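You operate a simulated robot arm through the tools that you are given. There is no shell and no other tool. Be economical: measure what you need, move in short steps, check, and stop when the job is done.

You run a simulated two-armed robot. Do the job below in one go: nothing can be reset, and whatever is moved stays where it is left.

TASK
Add about 80 ml of milk to the potatoes, mash them smooth and put the lid on.
Fine: hold the saucepan while you mash; jug back, masher upright in the speckled bowl. Set down upright: jug, masher.

It is judged by the outcome, as a careful person would: the job done as asked, and still so three seconds after it is handed in. It fails if anything else is knocked over, pushed out of place, dropped, spilled or broken. Lids that push on must go on centred and level and be pressed home; caps that screw on are set level and turned clockwise until they are tight.

THE ROBOT
Two 6-joint arms with two-finger parallel grippers on one trunk that stands fixed in place. Base frame: the origin is at the foot of the trunk, x ahead of it, y to its left, z up; the work surface is at about z = 0.9. Readings come in m, rad, newtons and seconds.
The left shoulder is at [0.02, 0.148, 0.841], the right one opposite. With the tool pointing down near the work surface each hand reaches from about 0.28 to 0.9 m from the base axis, measured 20 degrees to its own side. Payload 4.4 kg a hand.
The TCP of each hand is the grasp point between the finger pads, 0.023 m short of the fingertips. In the tool frame z runs along the fingers and y along their closing line. Largest opening 0.094 m; finger width 0.038, thickness 0.01; the body of the gripper, 0.054 by 0.096 m, starts 0.039 m behind the TCP.
Orientation is that of the tool frame in the base frame, as a unit quaternion [x, y, z, w]. With the fingers straight down and closing along the base's y, the tool's x points along the base's -x, its y along +y and its z along -z.

THE INTERFACE
- The arms move only by the tool drive_tool. It takes "left_plan", "right_plan" or both (then of equal length, played together; a hand with none holds still); each is a list of rows, each a list of 7 numbers: the shift along the tool's x, y, z in units of 50 mm (1.0 is 50 mm), then the turn, a rotation vector about the tool's x, y, z in units of 5 degrees (1.0 is 5 degrees), then the closure, from 0 (fully open) to 1 (shut). In form: [[tx, ty, tz, wx, wy, wz, gripper], ...]. A call has 1 to 20 rows; each row shifts and turns the commanded pose from where the row before left it, along the tool's axes as they then stand. A call with a number of a shift or a turn outside -1 to 1 is refused whole. Rows are played at 5 a second. More than 0.05 m and 0.15 rad between two rows, or a gripper value outside its range, and nothing of the call is played. Where a pose cannot be reached the arm comes as near as it can. A force on the tool above 40 N (or 10 N above the force at the start of the call, whichever is more), or a blocked arm, ends the call early, and 0.2 s more pass. The fingers move at their own pace (about 0.045 m/s each) and stop on an object; they squeeze with about 23 N. The grip force told is the motor's: it shows also when the fingers shut on nothing. Time passes only in rows, and 0.2 s behind the last, so rows that do not move let the fingers close. It gives the time, the measured TCP pose, the force on the tool (base axes), the opening and the grip force at its end, in the units of the frame above (readings bear some noise), with the torque about the TCP (base axes, N m) and any sound that the robot's microphone picked up.
- Cameras (640 x 400 px; columns grow to the right, rows downward): "scene" is now at [0.0604, -0.0023, 1.5318]; the picture's right is [-0.13, -0.99, 0.00], its down [-0.49, 0.06, -0.87] and it looks along [0.86, -0.11, -0.50] (base axes); focal length 254 px, centre (320, 200). "left" rides on the left gripper at [0.086, -0.016, -0.075] in its tool frame; the picture's right is [0.18, 0.98, 0.00], its down [-0.58, 0.11, -0.81] and it looks along [-0.79, 0.15, 0.59] (tool axes); focal length 243 px, centre (320, 200). "right" rides on the right gripper at [0.086, 0.016, -0.074] in its tool frame; the picture's right is [-0.18, 0.98, 0.00], its down [-0.58, -0.11, -0.81] and it looks along [-0.79, -0.15, 0.59] (tool axes); focal length 243 px, centre (320, 200). There is no depth. A picture from a camera that has moved, and an enlarged one, comes with that camera's place and axes in the base frame and with its lens. The place of the scene camera against the robot may be out by one fixed shift of up to 0.012 m in any direction.
- get_image(camera): a new picture of that camera. It takes no simulated time.
- turn_head(pan, tilt): turns the head with the scene camera to pan (to the left, within 1.501 rad either way) and tilt (down, from -0.506 to 1.204), counted from straight ahead of the robot. It gives what a move gives.
- inspect(camera, box): a new picture of the part [left, top, right, bottom] of that camera's present view, enlarged. It takes no simulated time.
- close_job(): hands the job in; it is judged then, once.

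Go step by step. Nothing tells you positions but the pictures and the camera data: compare them with the known pose of the tool, close in by small moves and look again before you grip or let go. The budget is 120 turns and 94 pictures, counting those below and the enlarged ones. Unless the task says otherwise, let go and move clear before handing in, and close with one line.

The tools are called after "Emit:" as a command line: name --argument value ..., lists and objects as JSON in quotes. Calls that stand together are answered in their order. drive_tool: Moves the arms, as the interface text tells. Its arguments: {"type":"object","properties":{"left_plan":{"type":"array"},"right_plan":{"type":"array"}},"required":[]} The other tools are called the same way: turn_head (pan, tilt) turns the head that bears the scene camera; get_image (camera) takes a picture; inspect (camera, box) takes an enlarged picture of a part of a camera's view; close_job () hands the job in.

At the start:

```text
t: 0.0
left_tcp_pos: [0.5124, 0.1341, 1.3242]
left_tcp_rot: [0.085, 0.996, 0.0, 0.001]
left_ft_force: [0.4, -0.1, 0.3]
left_ft_torque: [0.04, 0.02, 0.01]
left_width: 0.0942
left_finger_force: 0.1
right_tcp_pos: [0.4514, -0.2773, 1.4199]
right_tcp_rot: [0.083, 0.997, 0.0, 0.0]
right_ft_force: [0.5, -0.3, 0.5]
right_ft_torque: [0.02, -0.01, -0.02]
right_width: 0.0939
right_finger_force: 0.0
head pan, tilt: [-0.127, 0.518]
```

scene: 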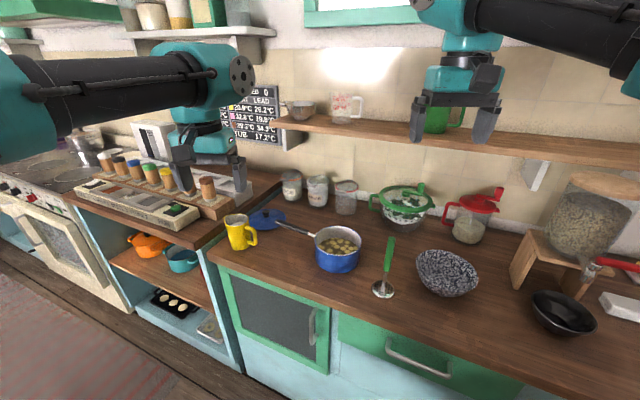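
right: 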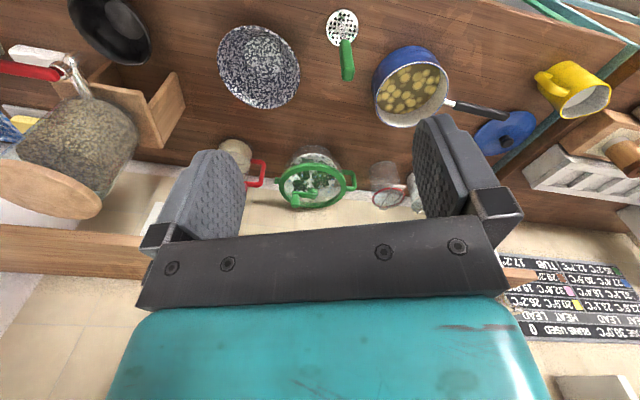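
left: 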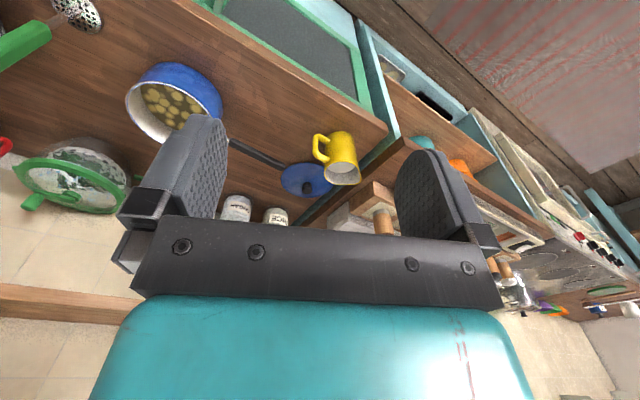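

I see a blue saucepan with potatoes, a yellow jug, a blue lid behind it, a masher with green handle and a speckled bowl. I take closer looks first.

Emit:
inspect --camera "scene" --box '[210, 180, 370, 280]'

Emit:
inspect --camera "scene" --box '[340, 210, 500, 310]'

Emit:
inspect --camera "right" --box '[320, 0, 640, 200]'

Emit:
inspect --camera "left" --box '[100, 40, 420, 240]'

```text
4.00 times, centred on (290, 230) of scene
camera zoom: at [0.0604, -0.0023, 1.5318], right [-0.13, -0.99, 0.0], down [-0.49, 0.06, -0.87], along [0.86, -0.11, -0.5], focal length 1014 px, centre (440, 80)
```

zoom: 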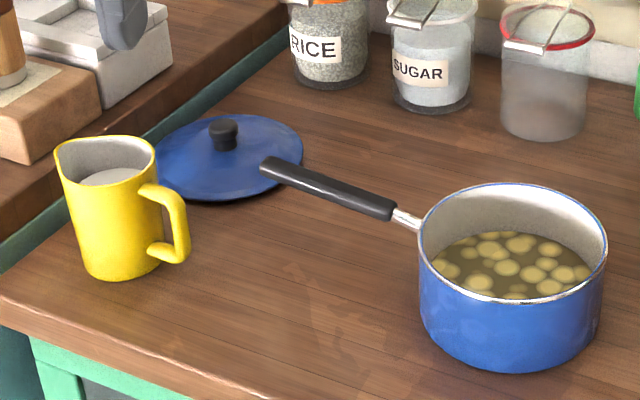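

```text
4.00 times, centred on (420, 260) of scene
camera zoom: at [0.0604, -0.0023, 1.5318], right [-0.13, -0.99, 0.0], down [-0.49, 0.06, -0.87], along [0.86, -0.11, -0.5], focal length 1014 px, centre (-80, -40)
```

zoom: 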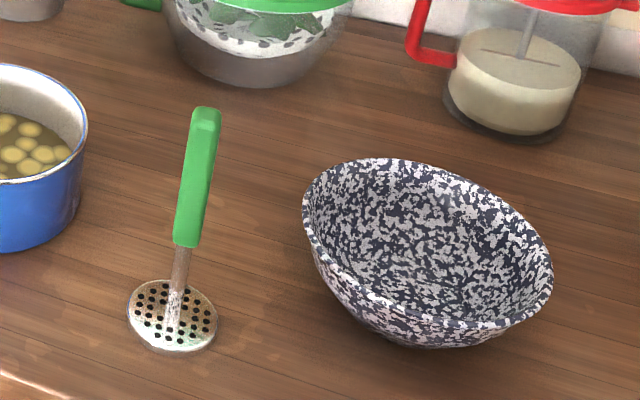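

```text
2.00 times, centred on (480, 100) of right
camera zoom: at [0.369, -0.2478, 1.495], right [0.34, 0.94, 0.0], down [0.56, -0.2, 0.81], along [0.76, -0.28, -0.59], focal length 485 px, centre (0, 400)
```

zoom: 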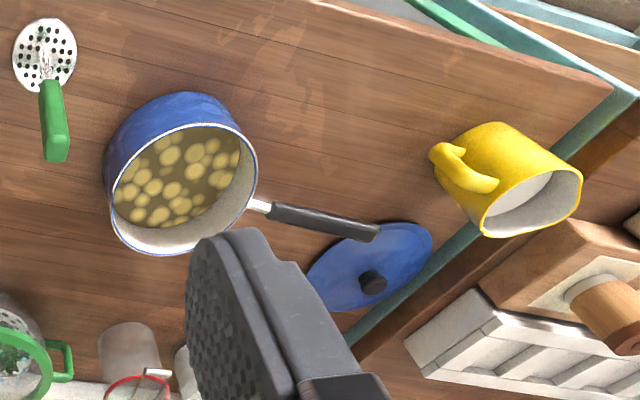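

```text
2.00 times, centred on (260, 140) of left
camera zoom: at [0.4246, 0.1308, 1.4006], right [-0.02, 1.0, 0.0], down [0.59, 0.01, 0.81], along [0.81, 0.01, -0.59], focal length 485 px, centre (440, 320)
```

zoom: 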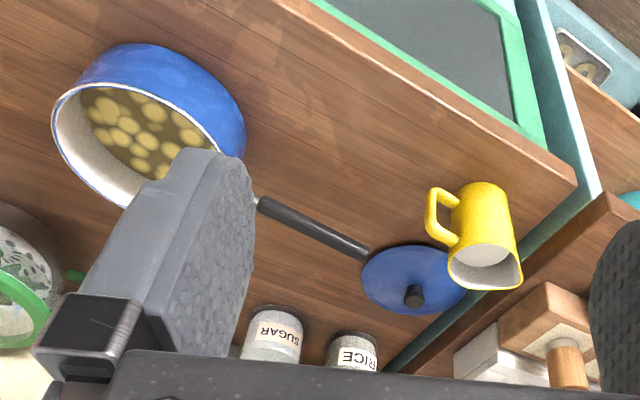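

I take the jug to be at about (0.845, 0.20), the pan at (0.727, -0.15), the lid at (1.0, 0.105), the masher at (0.578, -0.266) and the bowl at (0.56, -0.45). I move the left camera closer to the jug and start turning the right hand.

Emit:
drive_tool --left_plan '[[-0.64, 0.38, 0.6, 0, 0, 0, 0], [-0.64, 0.38, 0.6, 0, 0, 0, 0], [-0.64, 0.38, 0.6, 0, 0, 0, 0], [-0.64, 0.38, 0.6, 0, 0, 0, 0], [-0.64, 0.38, 0.6, 0, 0, 0, 0]]' --right_plan '[[0, 0, 0, 0, 0, 1, 0], [0, 0, 0, 0, 0, 1, 0], [0, 0, 0, 0, 0, 1, 0], [0, 0, 0, 0, 0, 1, 0], [0, 0, 0, 0, 0, 1, 0]]'

Emit:
get_image --camera "left"

```text
t: 1.2
left_tcp_pos: [0.687, 0.2019, 1.1781]
left_tcp_rot: [0.084, 0.996, 0.0, 0.001]
left_ft_force: [-0.2, 0.6, 0.7]
left_ft_torque: [0.0, -0.05, 0.01]
left_width: 0.0938
left_finger_force: 0.1
right_tcp_pos: [0.4514, -0.276, 1.4222]
right_tcp_rot: [0.297, 0.955, 0.0, 0.001]
right_ft_force: [0.1, -0.9, 0.8]
right_ft_torque: [0.03, -0.08, -0.01]
right_width: 0.094
right_finger_force: 0.1
head pan, tilt: [-0.127, 0.518]
```

```text
86 pictures are left
camera left: at [0.5983, 0.1992, 1.2533], right [-0.02, 1.0, 0.0], down [0.59, 0.01, 0.81], along [0.81, 0.01, -0.59], focal length 243 px, centre (320, 200)
```

left: 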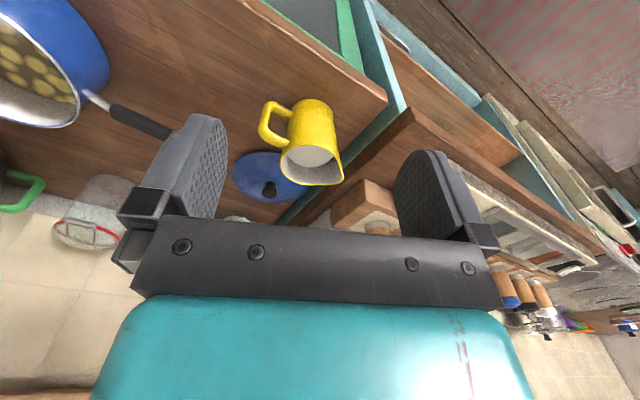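

The jug is visible with its handle towards the robot's right. I enlarge it.

Emit:
inspect --camera "left" --box '[224, 80, 384, 210]'

```text
3.08 times, centred on (304, 145) of left
camera zoom: at [0.5983, 0.1992, 1.2533], right [-0.02, 1.0, 0.0], down [0.59, 0.01, 0.81], along [0.81, 0.01, -0.59], focal length 746 px, centre (369, 369)
```

zoom: 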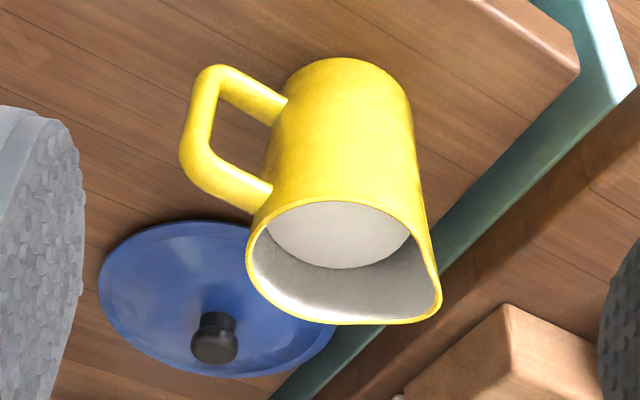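

The jug's centre is near (0.84, 0.19) and its rim at about z 1.02. The handle bar is near (0.80, 0.128), pointing away from the spout, which faces (+0.47, +0.88). I turn the right hand to grip it from the handle side and draw the left arm back.

Emit:
drive_tool --left_plan '[[0.255, 0.1, -0.176, 0, 0, 0, 0], [0.255, 0.1, -0.176, 0, 0, 0, 0], [0.255, 0.1, -0.176, 0, 0, 0, 0], [0.255, 0.1, -0.176, 0, 0, 0, 0], [0.255, 0.1, -0.176, 0, 0, 0, 0], [0.255, 0.1, -0.176, 0, 0, 0, 0], [0.255, 0.1, -0.176, 0, 0, 0, 0], [0.255, 0.1, -0.176, 0, 0, 0, 0], [0.255, 0.1, -0.176, 0, 0, 0, 0], [0.255, 0.1, -0.176, 0, 0, 0, 0], [0.255, 0.1, -0.176, 0, 0, 0, 0], [0.255, 0.1, -0.176, 0, 0, 0, 0], [0.255, 0.1, -0.176, 0, 0, 0, 0], [0.255, 0.1, -0.176, 0, 0, 0, 0], [0.255, 0.1, -0.176, 0, 0, 0, 0], [0.255, 0.1, -0.176, 0, 0, 0, 0], [0.255, 0.1, -0.176, 0, 0, 0, 0]]' --right_plan '[[0, 0, 0, 0, 0, 0.982, 0], [0, 0, 0, 0, 0, 0.982, 0], [0, 0, 0, 0, 0, 0.982, 0], [0, 0, 0, 0, 0, 0.982, 0], [0, 0, 0, 0, 0, 0.982, 0], [0, 0, 0, 0, 0, 0.982, 0], [0, 0, 0, 0, 0, 0.982, 0], [0, 0, 0, 0, 0, 0.982, 0], [0, 0, 0, 0, 0, 0.982, 0], [0, 0, 0, 0, 0, 0.982, 0], [0, 0, 0, 0, 0, 0.982, 0], [0, 0, 0, 0, 0, 0.982, 0], [0, 0, 0, 0, 0, 0.982, 0], [0, 0, 0, 0, 0, 0.982, 0], [0, 0, 0, 0, 0, 0.982, 0], [0, 0, 0, 0, 0, 0.982, 0], [0, 0, 0, 0, 0, 0.982, 0]]'

Emit:
drive_tool --right_plan '[[0, 0, 0, 0, 1, 0, 0], [0, 0, 0, 0, 1, 0, 0], [0, 0, 0, 0, 1, 0, 0], [0, 0, 0, 0, 1, 0, 0], [0, 0, 0, 0, 1, 0, 0], [0, 0, 0, 0, 1, 0, 0], [0, 0, 0, 0, 1, 0, 0], [0, 0, 0, 0, 1, 0, 0]]'

Emit:
get_image --camera "scene"

```text
t: 4.8
left_tcp_pos: [0.4879, 0.3207, 1.3252]
left_tcp_rot: [0.085, 0.996, 0.0, 0.001]
left_ft_force: [0.3, -1.8, 0.6]
left_ft_torque: [-0.01, 0.02, -0.02]
left_width: 0.0939
left_finger_force: 0.1
right_tcp_pos: [0.4522, -0.2773, 1.4204]
right_tcp_rot: [0.858, 0.514, 0.0, 0.0]
right_ft_force: [1.2, -0.6, 0.3]
right_ft_torque: [-0.02, 0.01, 0.01]
right_width: 0.0941
right_finger_force: 0.0
head pan, tilt: [-0.127, 0.518]
```

```text
t: 6.6
left_tcp_pos: [0.4877, 0.3203, 1.3251]
left_tcp_rot: [0.084, 0.996, 0.0, 0.002]
left_ft_force: [0.0, 0.5, -0.2]
left_ft_torque: [-0.03, -0.01, 0.06]
left_width: 0.094
left_finger_force: 0.1
right_tcp_pos: [0.4522, -0.2771, 1.4212]
right_tcp_rot: [0.805, 0.484, 0.294, -0.176]
right_ft_force: [0.6, -0.2, -0.4]
right_ft_torque: [-0.03, -0.01, -0.02]
right_width: 0.0943
right_finger_force: 0.1
head pan, tilt: [-0.127, 0.518]
```

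```text
84 pictures are left
```

scene: 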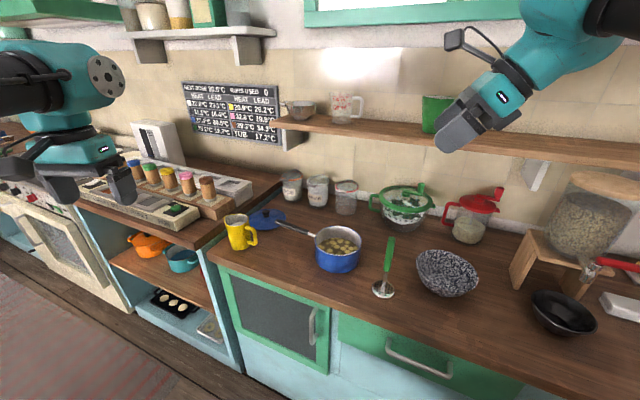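

The right hand is pitched and lined up. I move it to a stand-off just before the jug's handle.

Emit:
drive_tool --right_plan '[[0.197, 0.196, 0.915, 0, 0, 0, 0], [0.197, 0.196, 0.915, 0, 0, 0, 0], [0.197, 0.196, 0.915, 0, 0, 0, 0], [0.197, 0.196, 0.915, 0, 0, 0, 0], [0.197, 0.196, 0.915, 0, 0, 0, 0], [0.197, 0.196, 0.915, 0, 0, 0, 0], [0.197, 0.196, 0.915, 0, 0, 0, 0], [0.197, 0.196, 0.915, 0, 0, 0, 0], [0.197, 0.196, 0.915, 0, 0, 0, 0], [0.197, 0.196, 0.915, 0, 0, 0, 0], [0.197, 0.196, 0.915, 0, 0, 0, 0], [0.197, 0.196, 0.915, 0, 0, 0, 0]]'

Emit:
get_image --camera "right"

Emit:
inspect --camera "scene" --box '[180, 160, 380, 285]'

```text
t: 9.2
left_tcp_pos: [0.4875, 0.3199, 1.3241]
left_tcp_rot: [0.085, 0.996, 0.0, 0.001]
left_ft_force: [0.0, 0.3, 0.4]
left_ft_torque: [0.03, -0.03, 0.01]
left_width: 0.0939
left_finger_force: 0.1
right_tcp_pos: [0.7646, 0.0598, 1.0787]
right_tcp_rot: [0.805, 0.484, 0.295, -0.176]
right_ft_force: [-0.5, 0.3, 1.4]
right_ft_torque: [-0.01, -0.01, 0.0]
right_width: 0.0939
right_finger_force: 0.0
head pan, tilt: [-0.127, 0.518]
```

```text
83 pictures are left
camera right: at [0.7866, 0.0673, 1.1914], right [0.8, -0.59, -0.12], down [-0.55, -0.8, 0.24], along [-0.24, -0.13, -0.96], focal length 243 px, centre (320, 200)
```

right: 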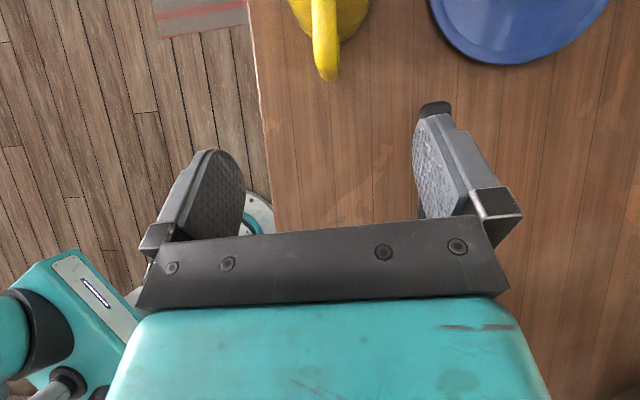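

```text
3.20 times, centred on (280, 222) of scene
camera zoom: at [0.0599, -0.0028, 1.5319], right [-0.13, -0.99, 0.0], down [-0.49, 0.06, -0.87], along [0.86, -0.11, -0.49], focal length 811 px, centre (448, 128)
```

zoom: 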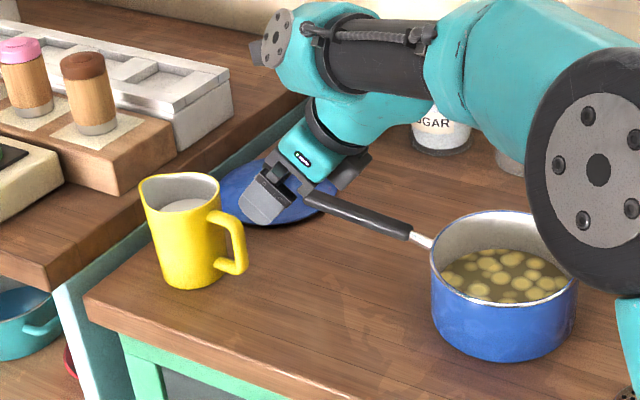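

The handle lies straight ahead along the tool's axis. I advance so that the fingers straddle it, then check.

Emit:
drive_tool --right_plan '[[-0.02, 0.02, 0.6, 0, 0, 0, 0], [-0.02, 0.02, 0.6, 0, 0, 0, 0], [-0.02, 0.01, 0.6, 0, 0, 0, 0], [-0.01, 0.01, 0.5, 0, 0, 0, 0]]'

Emit:
get_image --camera "right"

Emit:
inspect --camera "scene" --box '[180, 160, 380, 285]'

```text
t: 10.2
left_tcp_pos: [0.4888, 0.3197, 1.3252]
left_tcp_rot: [0.084, 0.996, 0.001, 0.001]
left_ft_force: [-0.4, -0.3, -0.7]
left_ft_torque: [0.02, 0.01, -0.02]
left_width: 0.0941
left_finger_force: 0.0
right_tcp_pos: [0.8021, 0.1196, 0.9869]
right_tcp_rot: [0.806, 0.483, 0.294, -0.176]
right_ft_force: [0.4, -0.2, 0.0]
right_ft_torque: [0.0, 0.0, -0.01]
right_width: 0.094
right_finger_force: 0.1
head pan, tilt: [-0.127, 0.518]
```

```text
81 pictures are left
camera right: at [0.824, 0.1282, 1.0985], right [0.8, -0.59, -0.12], down [-0.55, -0.8, 0.24], along [-0.24, -0.13, -0.96], focal length 243 px, centre (320, 200)
```

right: 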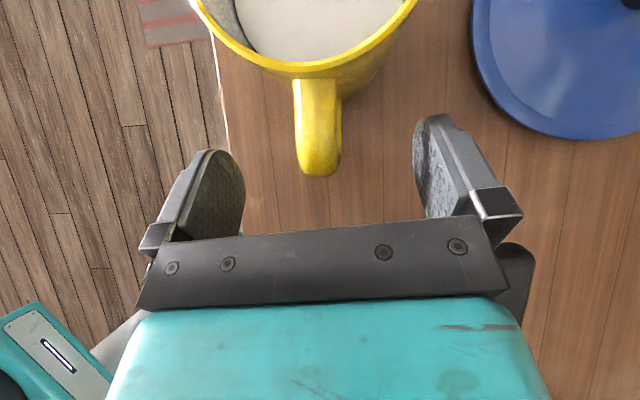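

```text
3.20 times, centred on (280, 222) of scene
camera zoom: at [0.0602, -0.0025, 1.5318], right [-0.13, -0.99, 0.0], down [-0.49, 0.06, -0.87], along [0.86, -0.11, -0.5], focal length 811 px, centre (448, 128)
```

zoom: 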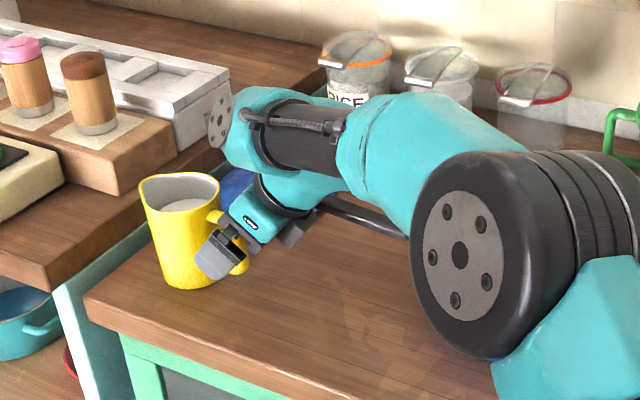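

The handle is centred between the fingers. I go 12 mm further in and close.

Emit:
drive_tool --right_plan '[[0, -0.02, 0.24, 0, 0, 0, 0], [0, 0, 0, 0, 0, 0, 1], [0, 0, 0, 0, 0, 0, 1], [0, 0, 0, 0, 0, 0, 1], [0, 0, 0, 0, 0, 0, 1], [0, 0, 0, 0, 0, 0, 1], [0, 0, 0, 0, 0, 0, 1], [0, 0, 0, 0, 0, 0, 1]]'

Emit:
get_image --camera "right"

```text
t: 12.0
left_tcp_pos: [0.4879, 0.32, 1.3259]
left_tcp_rot: [0.085, 0.996, 0.0, 0.0]
left_ft_force: [-0.1, 1.2, -0.1]
left_ft_torque: [-0.04, 0.0, 0.0]
left_width: 0.0943
left_finger_force: 0.2
right_tcp_pos: [0.8036, 0.1282, 0.9752]
right_tcp_rot: [0.805, 0.484, 0.293, -0.177]
right_ft_force: [0.1, -2.6, -0.1]
right_ft_torque: [-0.19, 0.11, -0.01]
right_width: 0.0177
right_finger_force: 23.3
head pan, tilt: [-0.127, 0.518]
```

```text
79 pictures are left
camera right: at [0.8267, 0.1359, 1.0884], right [0.8, -0.59, -0.12], down [-0.55, -0.8, 0.24], along [-0.24, -0.13, -0.96], focal length 243 px, centre (320, 200)
```

right: 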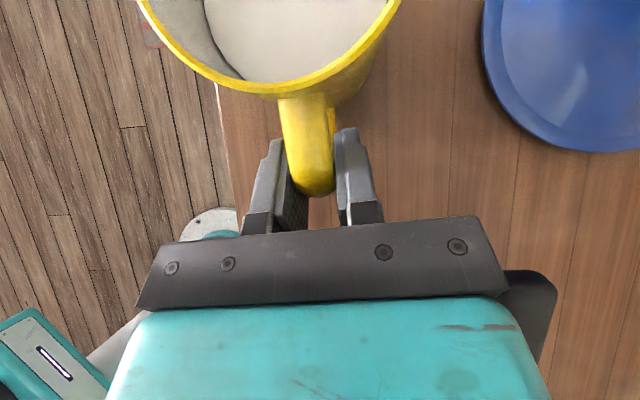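

The handle is gripped, 17.7 mm wide. I lift the jug straight up, slowly, and take weight readings.

Emit:
drive_tool --right_plan '[[0.129, 0, -0.153, 0, 0, 0, 1], [0.322, 0, -0.382, 0, 0, 0, 1], [0.322, 0, -0.382, 0, 0, 0, 1], [0.322, 0, -0.382, 0, 0, 0, 1], [0.322, 0, -0.382, 0, 0, 0, 1], [0.322, 0, -0.382, 0, 0, 0, 1], [0, 0, 0, 0, 0, 0, 1], [0, 0, 0, 0, 0, 0, 1], [0, 0, 0, 0, 0, 0, 1]]'

Emit:
drive_tool --right_plan '[[0, 0, 0, 0, 0, 0, 1]]'

Emit:
drive_tool --right_plan '[[0, 0, 0, 0, 0, 0, 1]]'

Emit:
drive_tool --right_plan '[[0, 0, 0, 0, 0, 0, 1]]'

Emit:
drive_tool --right_plan '[[0, 0, 0, 0, 0, 0, 1]]'

Emit:
drive_tool --right_plan '[[0, 0, 0, 0, 0, 0, 1]]'

Emit:
drive_tool --right_plan '[[0, 0, 0, 0, 0, 0, 1]]'

Emit:
drive_tool --right_plan '[[0, 0, 0, 0, 0, 0, 1]]'

Emit:
drive_tool --right_plan '[[0, 0, 0, 0, 0, 0, 1]]'

Emit:
inspect --camera "scene" --box '[180, 120, 340, 220]'

```text
t: 14.0
left_tcp_pos: [0.488, 0.32, 1.3253]
left_tcp_rot: [0.084, 0.996, -0.001, 0.001]
left_ft_force: [0.7, 0.7, 0.0]
left_ft_torque: [0.01, 0.02, 0.0]
left_width: 0.0942
left_finger_force: 0.1
right_tcp_pos: [0.8037, 0.1293, 1.1089]
right_tcp_rot: [0.805, 0.485, 0.293, -0.176]
right_ft_force: [0.4, 1.7, -5.9]
right_ft_torque: [-0.32, 0.22, 0.01]
right_width: 0.0179
right_finger_force: 23.2
head pan, tilt: [-0.127, 0.518]
```

```text
t: 14.4
left_tcp_pos: [0.4894, 0.3195, 1.3257]
left_tcp_rot: [0.084, 0.996, 0.0, 0.0]
left_ft_force: [0.4, 0.1, -0.7]
left_ft_torque: [0.01, 0.01, 0.01]
left_width: 0.0941
left_finger_force: 0.0
right_tcp_pos: [0.8032, 0.1287, 1.1101]
right_tcp_rot: [0.805, 0.484, 0.293, -0.176]
right_ft_force: [-0.9, 0.3, -5.8]
right_ft_torque: [-0.3, 0.16, -0.01]
right_width: 0.0178
right_finger_force: 23.1
head pan, tilt: [-0.127, 0.518]
```

```text
t: 14.8
left_tcp_pos: [0.4878, 0.3193, 1.3244]
left_tcp_rot: [0.085, 0.996, 0.0, 0.001]
left_ft_force: [-0.7, 0.3, -0.1]
left_ft_torque: [-0.02, 0.01, 0.0]
left_width: 0.0938
left_finger_force: 0.0
right_tcp_pos: [0.8036, 0.1284, 1.1099]
right_tcp_rot: [0.806, 0.484, 0.294, -0.176]
right_ft_force: [0.6, -0.1, -6.0]
right_ft_torque: [-0.33, 0.18, -0.03]
right_width: 0.0181
right_finger_force: 23.0
head pan, tilt: [-0.127, 0.518]
```

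```text
t: 15.2
left_tcp_pos: [0.4886, 0.3198, 1.3244]
left_tcp_rot: [0.085, 0.996, 0.0, 0.001]
left_ft_force: [0.2, 0.1, 0.4]
left_ft_torque: [-0.02, -0.01, -0.02]
left_width: 0.0941
left_finger_force: 0.1
right_tcp_pos: [0.8031, 0.1289, 1.1105]
right_tcp_rot: [0.806, 0.484, 0.293, -0.176]
right_ft_force: [-0.2, 0.9, -5.9]
right_ft_torque: [-0.34, 0.18, -0.02]
right_width: 0.018
right_finger_force: 22.9
head pan, tilt: [-0.127, 0.518]
```

```text
t: 15.6
left_tcp_pos: [0.488, 0.3198, 1.3253]
left_tcp_rot: [0.084, 0.996, 0.0, 0.001]
left_ft_force: [0.4, -0.3, -1.0]
left_ft_torque: [0.01, -0.01, 0.0]
left_width: 0.094
left_finger_force: 0.1
right_tcp_pos: [0.8024, 0.1282, 1.1107]
right_tcp_rot: [0.805, 0.485, 0.292, -0.176]
right_ft_force: [0.4, -0.1, -6.7]
right_ft_torque: [-0.3, 0.21, 0.0]
right_width: 0.018
right_finger_force: 23.0
head pan, tilt: [-0.127, 0.518]
```

```text
t: 16.0
left_tcp_pos: [0.4883, 0.3199, 1.3251]
left_tcp_rot: [0.085, 0.996, 0.0, 0.0]
left_ft_force: [-1.1, -0.5, 0.1]
left_ft_torque: [-0.02, 0.02, 0.02]
left_width: 0.094
left_finger_force: 0.1
right_tcp_pos: [0.8028, 0.1283, 1.1088]
right_tcp_rot: [0.805, 0.484, 0.293, -0.176]
right_ft_force: [0.0, 0.0, -5.1]
right_ft_torque: [-0.34, 0.19, -0.02]
right_width: 0.0176
right_finger_force: 23.3
head pan, tilt: [-0.127, 0.518]
```

```text
t: 16.4
left_tcp_pos: [0.4886, 0.3198, 1.3255]
left_tcp_rot: [0.084, 0.996, 0.0, 0.0]
left_ft_force: [-0.5, -0.1, -0.4]
left_ft_torque: [0.01, 0.0, 0.01]
left_width: 0.0942
left_finger_force: 0.0
right_tcp_pos: [0.8034, 0.128, 1.1093]
right_tcp_rot: [0.806, 0.484, 0.293, -0.176]
right_ft_force: [-0.1, 0.3, -5.5]
right_ft_torque: [-0.34, 0.19, 0.0]
right_width: 0.018
right_finger_force: 23.7
head pan, tilt: [-0.127, 0.518]
```

```text
t: 16.8
left_tcp_pos: [0.4879, 0.3198, 1.3248]
left_tcp_rot: [0.085, 0.996, 0.0, 0.0]
left_ft_force: [-0.2, 0.2, 0.8]
left_ft_torque: [-0.03, -0.02, 0.0]
left_width: 0.0941
left_finger_force: 0.1
right_tcp_pos: [0.8023, 0.1286, 1.1101]
right_tcp_rot: [0.806, 0.484, 0.293, -0.177]
right_ft_force: [0.4, -0.4, -6.4]
right_ft_torque: [-0.35, 0.18, -0.02]
right_width: 0.018
right_finger_force: 23.4
head pan, tilt: [-0.127, 0.518]
```

```text
t: 17.2
left_tcp_pos: [0.4894, 0.321, 1.325]
left_tcp_rot: [0.085, 0.996, 0.0, 0.002]
left_ft_force: [0.3, 0.5, -0.9]
left_ft_torque: [0.02, 0.01, 0.0]
left_width: 0.0941
left_finger_force: 0.0
right_tcp_pos: [0.804, 0.1295, 1.1097]
right_tcp_rot: [0.805, 0.484, 0.293, -0.177]
right_ft_force: [-0.1, 0.0, -5.5]
right_ft_torque: [-0.36, 0.14, 0.0]
right_width: 0.0179
right_finger_force: 23.2
head pan, tilt: [-0.127, 0.518]
```

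```text
4.00 times, centred on (260, 170) of scene
camera zoom: at [0.0606, -0.0023, 1.5318], right [-0.13, -0.99, 0.0], down [-0.49, 0.06, -0.87], along [0.86, -0.11, -0.5], focal length 1014 px, centre (560, 320)
```

zoom: 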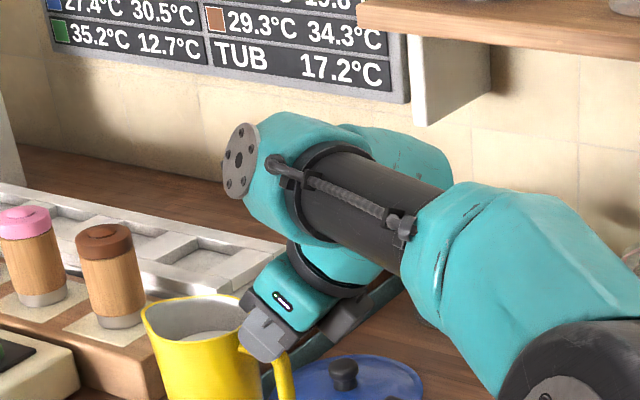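

The jug with milk weighs about 5.87 N, and the torque about 0.38 N m agrees. I carry it level to the right-hand side of the pan.

Emit:
drive_tool --right_plan '[[-0.156, 0.074, -0.177, 0, 0, 0, 1], [-0.312, 0.147, -0.354, 0, 0, 0, 1], [-0.312, 0.147, -0.354, 0, 0, 0, 1], [-0.312, 0.147, -0.354, 0, 0, 0, 1], [-0.312, 0.147, -0.354, 0, 0, 0, 1], [-0.312, 0.147, -0.354, 0, 0, 0, 1], [-0.312, 0.147, -0.354, 0, 0, 0, 1], [-0.312, 0.147, -0.354, 0, 0, 0, 1], [-0.312, 0.147, -0.354, 0, 0, 0, 1], [-0.312, 0.147, -0.354, 0, 0, 0, 1], [-0.312, 0.147, -0.354, 0, 0, 0, 1], [-0.312, 0.147, -0.354, 0, 0, 0, 1], [-0.312, 0.147, -0.354, 0, 0, 0, 1], [-0.312, 0.147, -0.354, 0, 0, 0, 1], [-0.312, 0.147, -0.354, 0, 0, 0, 1], [-0.312, 0.147, -0.354, 0, 0, 0, 1], [-0.312, 0.147, -0.354, 0, 0, 0, 1], [-0.156, 0.074, -0.177, 0, 0, 0, 1]]'

Emit:
drive_tool --right_plan '[[0, 0, 0, 0.26, 0, -0.306, 1], [0, 0, 0, 0.515, 0, -0.611, 1], [0, 0, 0, 0.515, 0, -0.611, 1], [0, 0, 0, 0.515, 0, -0.611, 1], [0, 0, 0, 0.515, 0, -0.611, 1], [0, 0, 0, 0.515, 0, -0.611, 1], [0, 0, 0, 0.515, 0, -0.611, 1], [0, 0, 0, 0, 0, 0, 1]]'

Emit:
get_image --camera "scene"

Emit:
get_image --camera "right"

```text
t: 21.0
left_tcp_pos: [0.4886, 0.3212, 1.3244]
left_tcp_rot: [0.085, 0.996, 0.0, 0.001]
left_ft_force: [-0.1, -0.4, -0.1]
left_ft_torque: [-0.01, -0.01, 0.01]
left_width: 0.094
left_finger_force: 0.1
right_tcp_pos: [0.7271, -0.2806, 1.1707]
right_tcp_rot: [0.805, 0.484, 0.294, -0.176]
right_ft_force: [0.7, -0.3, -5.8]
right_ft_torque: [-0.31, 0.17, 0.05]
right_width: 0.0178
right_finger_force: 23.2
head pan, tilt: [-0.127, 0.518]
```

```text
t: 22.8
left_tcp_pos: [0.4885, 0.3199, 1.3242]
left_tcp_rot: [0.085, 0.996, 0.0, 0.0]
left_ft_force: [0.6, 0.3, -0.3]
left_ft_torque: [0.0, 0.0, -0.02]
left_width: 0.0941
left_finger_force: 0.1
right_tcp_pos: [0.7267, -0.2808, 1.171]
right_tcp_rot: [0.677, 0.652, 0.246, -0.237]
right_ft_force: [-0.3, 1.0, -6.1]
right_ft_torque: [-0.37, 0.03, 0.04]
right_width: 0.0179
right_finger_force: 23.4
head pan, tilt: [-0.127, 0.518]
```

```text
77 pictures are left
```

scene: 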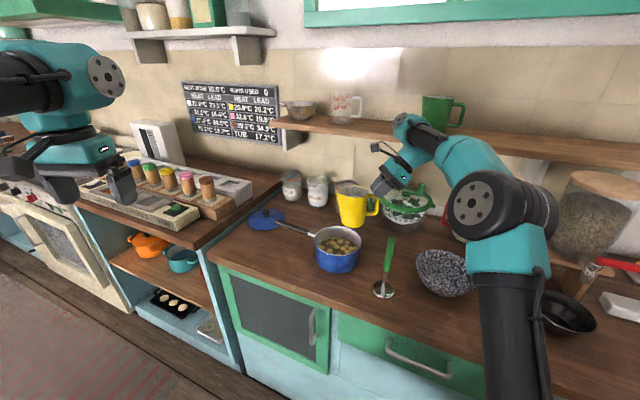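

```text
76 pictures are left
camera right: at [0.7437, -0.2639, 1.2832], right [0.98, -0.17, -0.12], down [-0.14, -0.96, 0.24], along [-0.16, -0.22, -0.96], focal length 243 px, centre (320, 200)
```

right: 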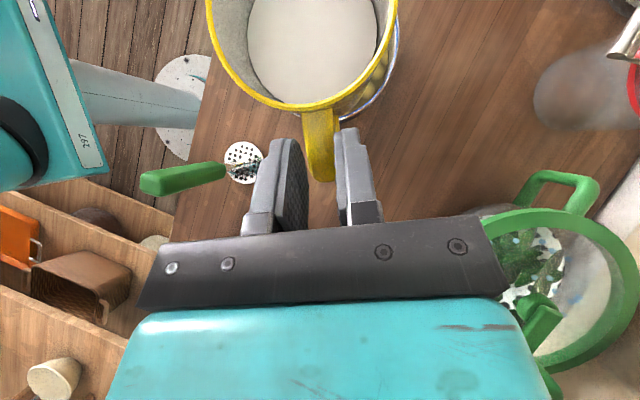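

The jug is level beside the pan, its spout over the pan's near-right part. I lower it a little and tilt it 30°, watching.

Emit:
drive_tool --right_plan '[[-0.2, 0, 0.155, 0, 0, 0, 1], [-0.4, 0, 0.31, 0, 0, 0, 1], [-0.2, 0, 0.155, 0, 0, 0, 1], [0, 0, 0, 0, -0.5, 0, 1], [0, 0, 0, 0, -0.8, 0, 1], [0, 0, 0, 0, -0.8, 0, 1], [0, 0, 0, 0, -0.8, 0, 1], [0, 0, 0, 0, -0.8, 0, 1], [0, 0, 0, 0, -0.8, 0, 1], [0, 0, 0, 0, -0.8, 0, 1], [0, 0, 0, 0, -0.7, 0, 1], [0, 0, 0, 0, 0, 0, 1]]'

Emit:
get_image --camera "right"

Emit:
inspect --camera "scene" --box '[290, 170, 450, 270]'

```text
t: 25.4
left_tcp_pos: [0.4878, 0.32, 1.3258]
left_tcp_rot: [0.085, 0.996, 0.0, 0.001]
left_ft_force: [-0.3, 0.3, 0.4]
left_ft_torque: [0.01, 0.01, 0.0]
left_width: 0.0941
left_finger_force: 0.1
right_tcp_pos: [0.7258, -0.2906, 1.1215]
right_tcp_rot: [0.717, 0.692, 0.061, -0.062]
right_ft_force: [-0.5, 2.6, 1.0]
right_ft_torque: [0.58, -0.14, 0.11]
right_width: 0.0178
right_finger_force: 23.0
head pan, tilt: [-0.127, 0.518]
```

```text
75 pictures are left
camera right: at [0.7442, -0.22, 1.2092], right [0.98, -0.22, -0.03], down [-0.13, -0.71, 0.69], along [-0.17, -0.67, -0.72], focal length 243 px, centre (320, 200)
```

right: 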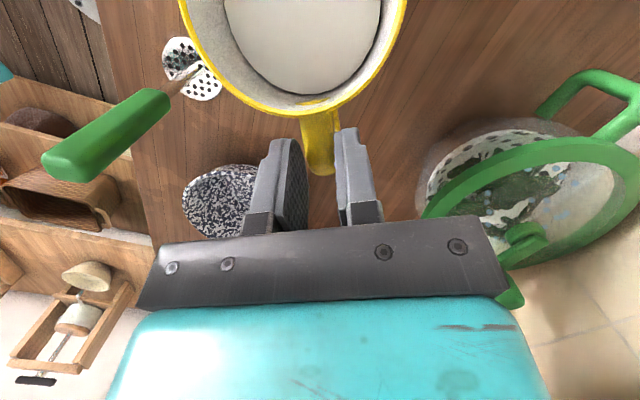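

```text
4.00 times, centred on (370, 220) of scene
camera zoom: at [0.0604, -0.0022, 1.5318], right [-0.13, -0.99, 0.0], down [-0.49, 0.06, -0.87], along [0.86, -0.11, -0.5], focal length 1014 px, centre (120, 120)
```

zoom: 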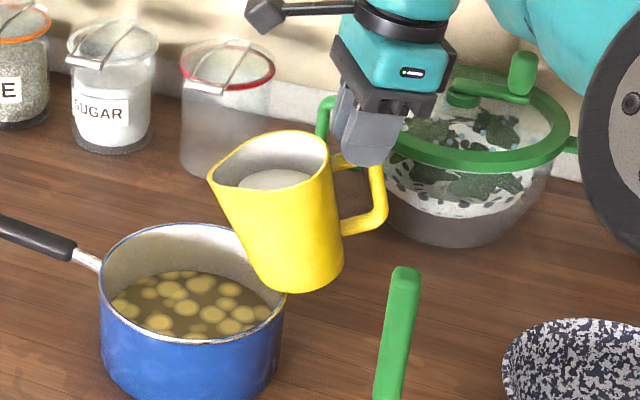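

The force reading jumped to +1.0 N, so the jug's base is touching the pan's rim. I lift straight up and then check for slip.

Emit:
drive_tool --right_plan '[[0.07, 0, -0.394, 0, 0, 0, 1], [0.105, 0, -0.59, 0, 0, 0, 1], [0, 0, 0, 0, 0, 0, 1], [0, 0, 0, 0, 0, 0, 1]]'

Emit:
drive_tool --right_plan '[[0, 0, 0, 0, 0, 0, 1]]'

Emit:
drive_tool --right_plan '[[0, 0, 0, 0, 0, 0, 1]]'

Emit:
drive_tool --right_plan '[[0, 0, 0, 0, 0, 0, 1]]'

Emit:
inspect --camera "scene" --box '[290, 160, 450, 270]'

Emit:
get_image --camera "right"

```text
t: 26.4
left_tcp_pos: [0.4877, 0.3192, 1.3252]
left_tcp_rot: [0.084, 0.996, 0.0, 0.001]
left_ft_force: [0.3, -0.3, -1.0]
left_ft_torque: [0.0, 0.0, 0.04]
left_width: 0.0943
left_finger_force: 0.0
right_tcp_pos: [0.7276, -0.2917, 1.1702]
right_tcp_rot: [0.716, 0.692, 0.062, -0.062]
right_ft_force: [0.1, 0.1, -6.1]
right_ft_torque: [-0.24, 0.03, -0.01]
right_width: 0.018
right_finger_force: 23.3
head pan, tilt: [-0.127, 0.518]
```

```text
t: 26.8
left_tcp_pos: [0.4886, 0.3201, 1.3256]
left_tcp_rot: [0.085, 0.996, 0.0, 0.0]
left_ft_force: [-0.4, 0.0, 1.0]
left_ft_torque: [0.03, 0.04, 0.0]
left_width: 0.094
left_finger_force: 0.0
right_tcp_pos: [0.7269, -0.2906, 1.1711]
right_tcp_rot: [0.716, 0.692, 0.062, -0.061]
right_ft_force: [1.0, 0.2, -5.3]
right_ft_torque: [-0.26, 0.01, 0.02]
right_width: 0.018
right_finger_force: 23.0
head pan, tilt: [-0.127, 0.518]
```

```text
t: 27.2
left_tcp_pos: [0.4872, 0.3198, 1.3253]
left_tcp_rot: [0.084, 0.996, 0.001, 0.001]
left_ft_force: [-0.3, -0.2, -0.4]
left_ft_torque: [-0.03, 0.02, -0.02]
left_width: 0.0944
left_finger_force: 0.1
right_tcp_pos: [0.7254, -0.2905, 1.1701]
right_tcp_rot: [0.717, 0.692, 0.063, -0.061]
right_ft_force: [0.2, 0.0, -5.7]
right_ft_torque: [-0.22, 0.03, -0.03]
right_width: 0.018
right_finger_force: 23.0
head pan, tilt: [-0.127, 0.518]
```

```text
t: 27.6
left_tcp_pos: [0.4883, 0.3205, 1.3255]
left_tcp_rot: [0.085, 0.996, 0.0, 0.001]
left_ft_force: [0.4, 0.2, -0.2]
left_ft_torque: [0.01, -0.04, 0.01]
left_width: 0.0943
left_finger_force: 0.1
right_tcp_pos: [0.726, -0.29, 1.1706]
right_tcp_rot: [0.716, 0.693, 0.062, -0.061]
right_ft_force: [-0.6, -0.6, -5.7]
right_ft_torque: [-0.23, 0.02, -0.03]
right_width: 0.018
right_finger_force: 23.1
head pan, tilt: [-0.127, 0.518]
```

```text
3.64 times, centred on (370, 215) of scene
camera zoom: at [0.0606, -0.0023, 1.5318], right [-0.13, -0.99, 0.0], down [-0.49, 0.06, -0.87], along [0.86, -0.11, -0.5], focal length 922 px, centre (138, 146)
```

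zoom: 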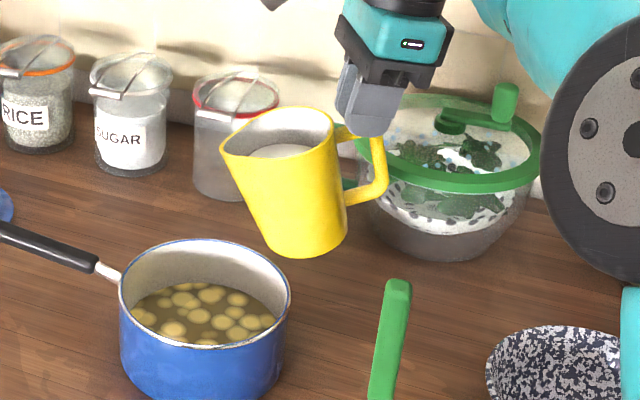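

```text
72 pictures are left
camera right: at [0.7451, -0.2198, 1.259], right [0.98, -0.22, -0.03], down [-0.13, -0.71, 0.69], along [-0.17, -0.67, -0.72], focal length 243 px, centre (320, 200)
```

right: 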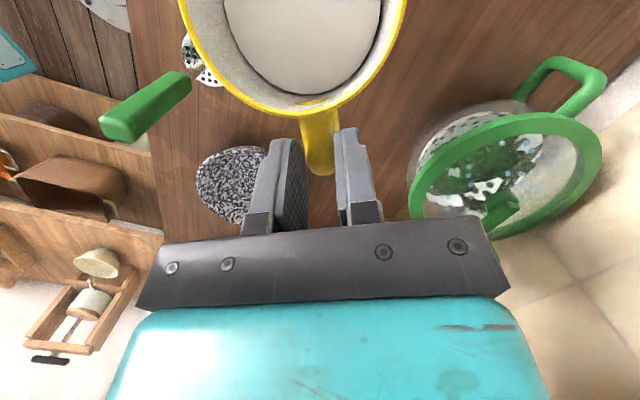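

Lifting freed it. The weight is still about 5.7 N, so nothing spilled, the pan has not moved and the grip slipped only a few degrees. At this greater height I tilt on in small steps.

Emit:
drive_tool --right_plan '[[0, 0, 0, 0, -0.6, 0, 1], [0, 0, 0, 0, -0.6, 0, 1], [0, 0, 0, 0, 0, 0, 1], [0, 0, 0, 0, 0, 0, 1]]'

Emit:
inspect --camera "scene" --box '[290, 160, 450, 270]'

Emit:
inspect --camera "right" --box '[140, 0, 460, 200]'

```text
t: 28.6
left_tcp_pos: [0.4884, 0.3208, 1.3256]
left_tcp_rot: [0.085, 0.996, 0.0, 0.001]
left_ft_force: [0.7, 0.1, -0.3]
left_ft_torque: [0.02, -0.04, 0.03]
left_width: 0.0939
left_finger_force: 0.0
right_tcp_pos: [0.7265, -0.2916, 1.171]
right_tcp_rot: [0.718, 0.695, 0.024, -0.025]
right_ft_force: [0.1, 1.4, -6.0]
right_ft_torque: [-0.19, 0.02, 0.01]
right_width: 0.0178
right_finger_force: 22.4
head pan, tilt: [-0.127, 0.518]
```

```text
3.64 times, centred on (370, 215) of scene
camera zoom: at [0.0606, -0.0023, 1.5318], right [-0.13, -0.99, 0.0], down [-0.49, 0.06, -0.87], along [0.86, -0.11, -0.5], focal length 922 px, centre (138, 146)
```

zoom: 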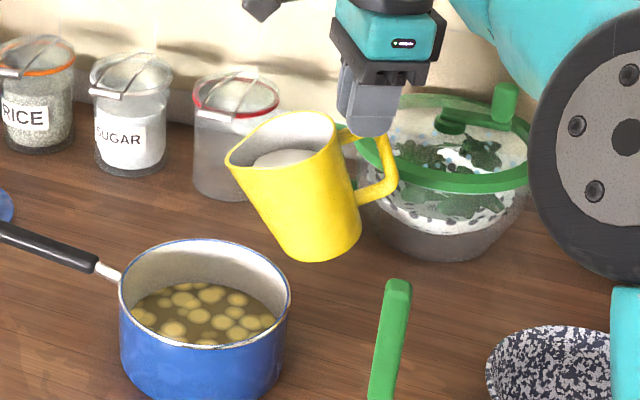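

```text
2.00 times, centred on (300, 100) of right
camera zoom: at [0.7452, -0.2114, 1.251], right [0.98, -0.22, -0.01], down [-0.13, -0.63, 0.76], along [-0.18, -0.74, -0.64], focal length 485 px, centre (360, 400)
```

zoom: 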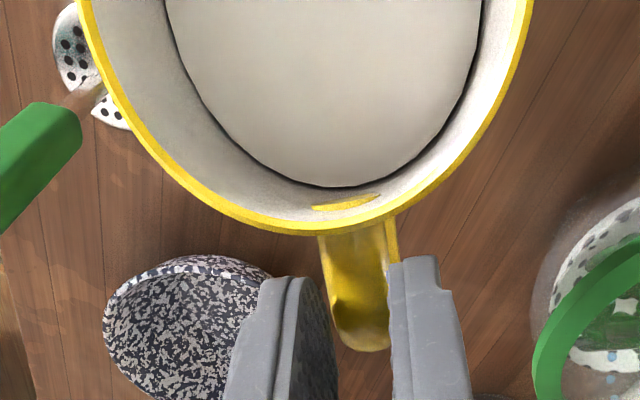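

No flow yet. I tilt on by 6° more.

Emit:
drive_tool --right_plan '[[0, 0, 0, 0, -0.6, 0, 1], [0, 0, 0, 0, -0.6, 0, 1], [0, 0, 0, 0, 0, 0, 1], [0, 0, 0, 0, 0, 0, 1]]'

Emit:
drive_tool --right_plan '[[0, 0, 0, 0, 0, 0, 1]]'

Emit:
inspect --camera "scene" --box '[290, 160, 450, 270]'

```text
t: 29.6
left_tcp_pos: [0.4866, 0.3202, 1.325]
left_tcp_rot: [0.085, 0.996, 0.0, 0.001]
left_ft_force: [0.7, 0.7, -0.4]
left_ft_torque: [-0.01, 0.02, -0.03]
left_width: 0.094
left_finger_force: 0.2
right_tcp_pos: [0.7268, -0.2923, 1.1705]
right_tcp_rot: [0.719, 0.694, -0.013, 0.011]
right_ft_force: [-0.7, 0.0, -6.0]
right_ft_torque: [-0.17, 0.0, -0.01]
right_width: 0.0178
right_finger_force: 23.1
head pan, tilt: [-0.127, 0.518]
```

```text
t: 30.0
left_tcp_pos: [0.4886, 0.319, 1.3251]
left_tcp_rot: [0.084, 0.996, 0.0, 0.001]
left_ft_force: [-0.1, -1.0, 0.2]
left_ft_torque: [-0.02, -0.06, 0.0]
left_width: 0.0941
left_finger_force: 0.1
right_tcp_pos: [0.7274, -0.2909, 1.1691]
right_tcp_rot: [0.719, 0.695, -0.014, 0.012]
right_ft_force: [0.6, 0.6, -4.9]
right_ft_torque: [-0.16, 0.04, -0.01]
right_width: 0.0178
right_finger_force: 22.8
head pan, tilt: [-0.127, 0.518]
```

```text
3.64 times, centred on (370, 215) of scene
camera zoom: at [0.0606, -0.0023, 1.5318], right [-0.13, -0.99, 0.0], down [-0.49, 0.06, -0.87], along [0.86, -0.11, -0.5], focal length 922 px, centre (138, 146)
```

zoom: 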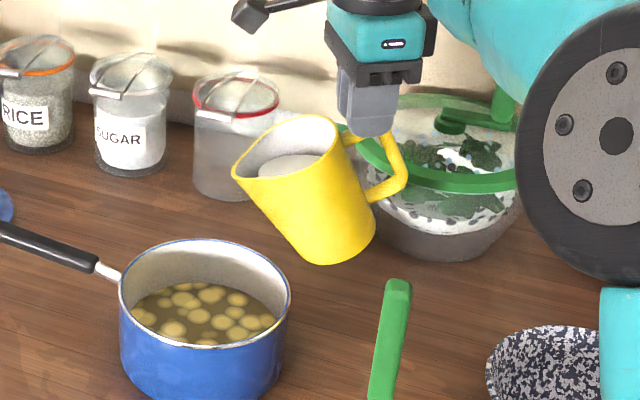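

The spout is over the pan at about (0.73, -0.17). I lower it by 20 mm and tilt 3° more.

Emit:
drive_tool --right_plan '[[0, 0, 0.2, 0, 0, 0, 1], [0, 0, 0.2, 0, 0, 0, 1], [0, 0, 0, 0, -0.6, 0, 1], [0, 0, 0, 0, 0, 0, 1], [0, 0, 0, 0, 0, 0, 1]]'

Emit:
drive_tool --right_plan '[[0, 0, 0, 0, 0, 0, 1]]'

Emit:
inspect --camera "scene" --box '[290, 160, 450, 270]'

```text
t: 31.2
left_tcp_pos: [0.488, 0.3191, 1.3252]
left_tcp_rot: [0.084, 0.996, -0.001, 0.001]
left_ft_force: [-0.2, 0.2, -0.7]
left_ft_torque: [-0.01, -0.03, 0.0]
left_width: 0.0938
left_finger_force: 0.0
right_tcp_pos: [0.7262, -0.2928, 1.1492]
right_tcp_rot: [0.718, 0.695, -0.032, 0.029]
right_ft_force: [0.6, 0.2, -4.9]
right_ft_torque: [-0.12, 0.02, 0.0]
right_width: 0.018
right_finger_force: 23.1
head pan, tilt: [-0.127, 0.518]
```

```text
t: 31.6
left_tcp_pos: [0.488, 0.3204, 1.3248]
left_tcp_rot: [0.085, 0.996, 0.0, 0.001]
left_ft_force: [0.9, -0.7, 0.7]
left_ft_torque: [0.02, 0.0, -0.03]
left_width: 0.0939
left_finger_force: 0.2
right_tcp_pos: [0.7254, -0.291, 1.1509]
right_tcp_rot: [0.719, 0.694, -0.032, 0.029]
right_ft_force: [0.4, 0.1, -5.1]
right_ft_torque: [-0.12, 0.01, 0.02]
right_width: 0.0181
right_finger_force: 22.7
head pan, tilt: [-0.127, 0.518]
```

```text
3.64 times, centred on (370, 215) of scene
camera zoom: at [0.0606, -0.0023, 1.5318], right [-0.13, -0.99, 0.0], down [-0.49, 0.06, -0.87], along [0.86, -0.11, -0.5], focal length 922 px, centre (138, 146)
```

zoom: 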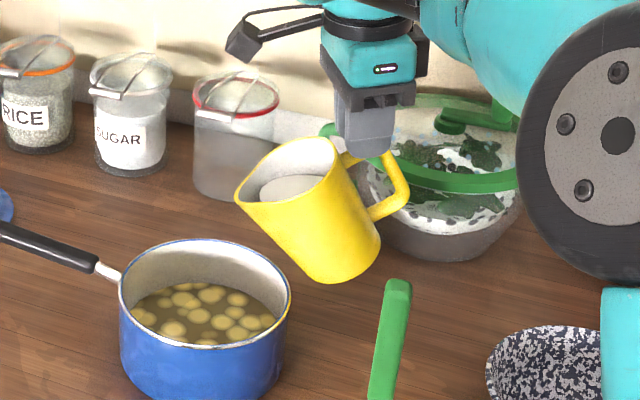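

The last three readings were lower, at about 5.0 N. I take more before tilting further.

Emit:
drive_tool --right_plan '[[0, 0, 0, 0, 0, 0, 1]]'

Emit:
drive_tool --right_plan '[[0, 0, 0, 0, 0, 0, 1]]'

Emit:
drive_tool --right_plan '[[0, 0, 0, 0, 0, 0, 1]]'

Emit:
drive_tool --right_plan '[[0, 0, 0, 0, 0, 0, 1]]'

Emit:
drive_tool --right_plan '[[0, 0, 0, 0, 0, 0, 1]]'

Emit:
drive_tool --right_plan '[[0, 0, 0, 0, 0, 0, 1]]'

Emit:
inspect --camera "scene" --box '[305, 180, 401, 240]'

```text
t: 32.0
left_tcp_pos: [0.4878, 0.3199, 1.3258]
left_tcp_rot: [0.085, 0.996, -0.001, 0.001]
left_ft_force: [-0.7, 0.5, -0.2]
left_ft_torque: [-0.01, 0.01, -0.02]
left_width: 0.0939
left_finger_force: 0.0
right_tcp_pos: [0.7257, -0.2911, 1.1496]
right_tcp_rot: [0.718, 0.695, -0.033, 0.03]
right_ft_force: [-0.6, 0.8, -6.0]
right_ft_torque: [-0.14, 0.0, -0.01]
right_width: 0.0181
right_finger_force: 23.1
head pan, tilt: [-0.127, 0.518]
```

```text
t: 32.4
left_tcp_pos: [0.487, 0.3197, 1.3247]
left_tcp_rot: [0.085, 0.996, 0.0, 0.001]
left_ft_force: [-0.4, -0.3, -0.3]
left_ft_torque: [-0.02, -0.04, 0.0]
left_width: 0.0939
left_finger_force: 0.1
right_tcp_pos: [0.7261, -0.2913, 1.1514]
right_tcp_rot: [0.718, 0.695, -0.032, 0.03]
right_ft_force: [-1.4, 0.2, -5.4]
right_ft_torque: [-0.1, -0.01, -0.03]
right_width: 0.0178
right_finger_force: 23.2
head pan, tilt: [-0.127, 0.518]
```

```text
t: 32.8
left_tcp_pos: [0.4878, 0.3194, 1.3258]
left_tcp_rot: [0.085, 0.996, -0.001, 0.001]
left_ft_force: [0.6, -0.5, -0.4]
left_ft_torque: [0.02, 0.01, 0.01]
left_width: 0.0939
left_finger_force: 0.0
right_tcp_pos: [0.7257, -0.2915, 1.1508]
right_tcp_rot: [0.719, 0.694, -0.033, 0.029]
right_ft_force: [-0.6, -0.1, -4.9]
right_ft_torque: [-0.11, 0.0, 0.0]
right_width: 0.0177
right_finger_force: 22.5
head pan, tilt: [-0.127, 0.518]
```

```text
t: 33.2
left_tcp_pos: [0.489, 0.3204, 1.3248]
left_tcp_rot: [0.084, 0.996, 0.001, 0.001]
left_ft_force: [-0.1, -0.1, 0.8]
left_ft_torque: [-0.04, 0.0, 0.01]
left_width: 0.0942
left_finger_force: 0.3
right_tcp_pos: [0.7272, -0.2914, 1.1503]
right_tcp_rot: [0.719, 0.694, -0.031, 0.029]
right_ft_force: [-0.4, 0.3, -6.5]
right_ft_torque: [-0.11, -0.03, -0.02]
right_width: 0.0178
right_finger_force: 23.3
head pan, tilt: [-0.127, 0.518]
```

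```text
t: 33.6
left_tcp_pos: [0.4869, 0.3214, 1.3246]
left_tcp_rot: [0.085, 0.996, -0.001, 0.001]
left_ft_force: [1.3, 0.0, -0.9]
left_ft_torque: [0.01, 0.01, -0.02]
left_width: 0.094
left_finger_force: 0.0
right_tcp_pos: [0.726, -0.2914, 1.1509]
right_tcp_rot: [0.719, 0.694, -0.032, 0.029]
right_ft_force: [-0.4, -0.4, -4.8]
right_ft_torque: [-0.14, 0.02, -0.01]
right_width: 0.018
right_finger_force: 23.0
head pan, tilt: [-0.127, 0.518]
```

```text
t: 34.0
left_tcp_pos: [0.4875, 0.3192, 1.325]
left_tcp_rot: [0.085, 0.996, 0.0, 0.002]
left_ft_force: [0.6, -0.1, 0.6]
left_ft_torque: [0.0, -0.03, -0.01]
left_width: 0.0939
left_finger_force: 0.1
right_tcp_pos: [0.7258, -0.2912, 1.1499]
right_tcp_rot: [0.719, 0.694, -0.032, 0.03]
right_ft_force: [0.0, 0.0, -6.4]
right_ft_torque: [-0.11, 0.04, 0.03]
right_width: 0.0177
right_finger_force: 23.4
head pan, tilt: [-0.127, 0.518]
```

```text
6.67 times, centred on (353, 210) of scene
camera zoom: at [0.0606, -0.0023, 1.5318], right [-0.13, -0.99, 0.0], down [-0.49, 0.06, -0.87], along [0.86, -0.11, -0.5], focal length 1690 px, centre (100, 133)
```

zoom: 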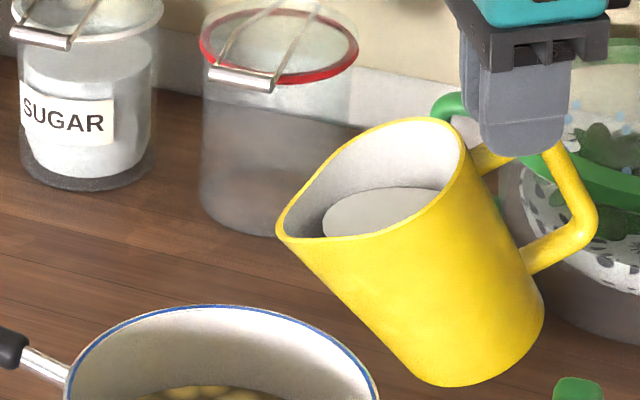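

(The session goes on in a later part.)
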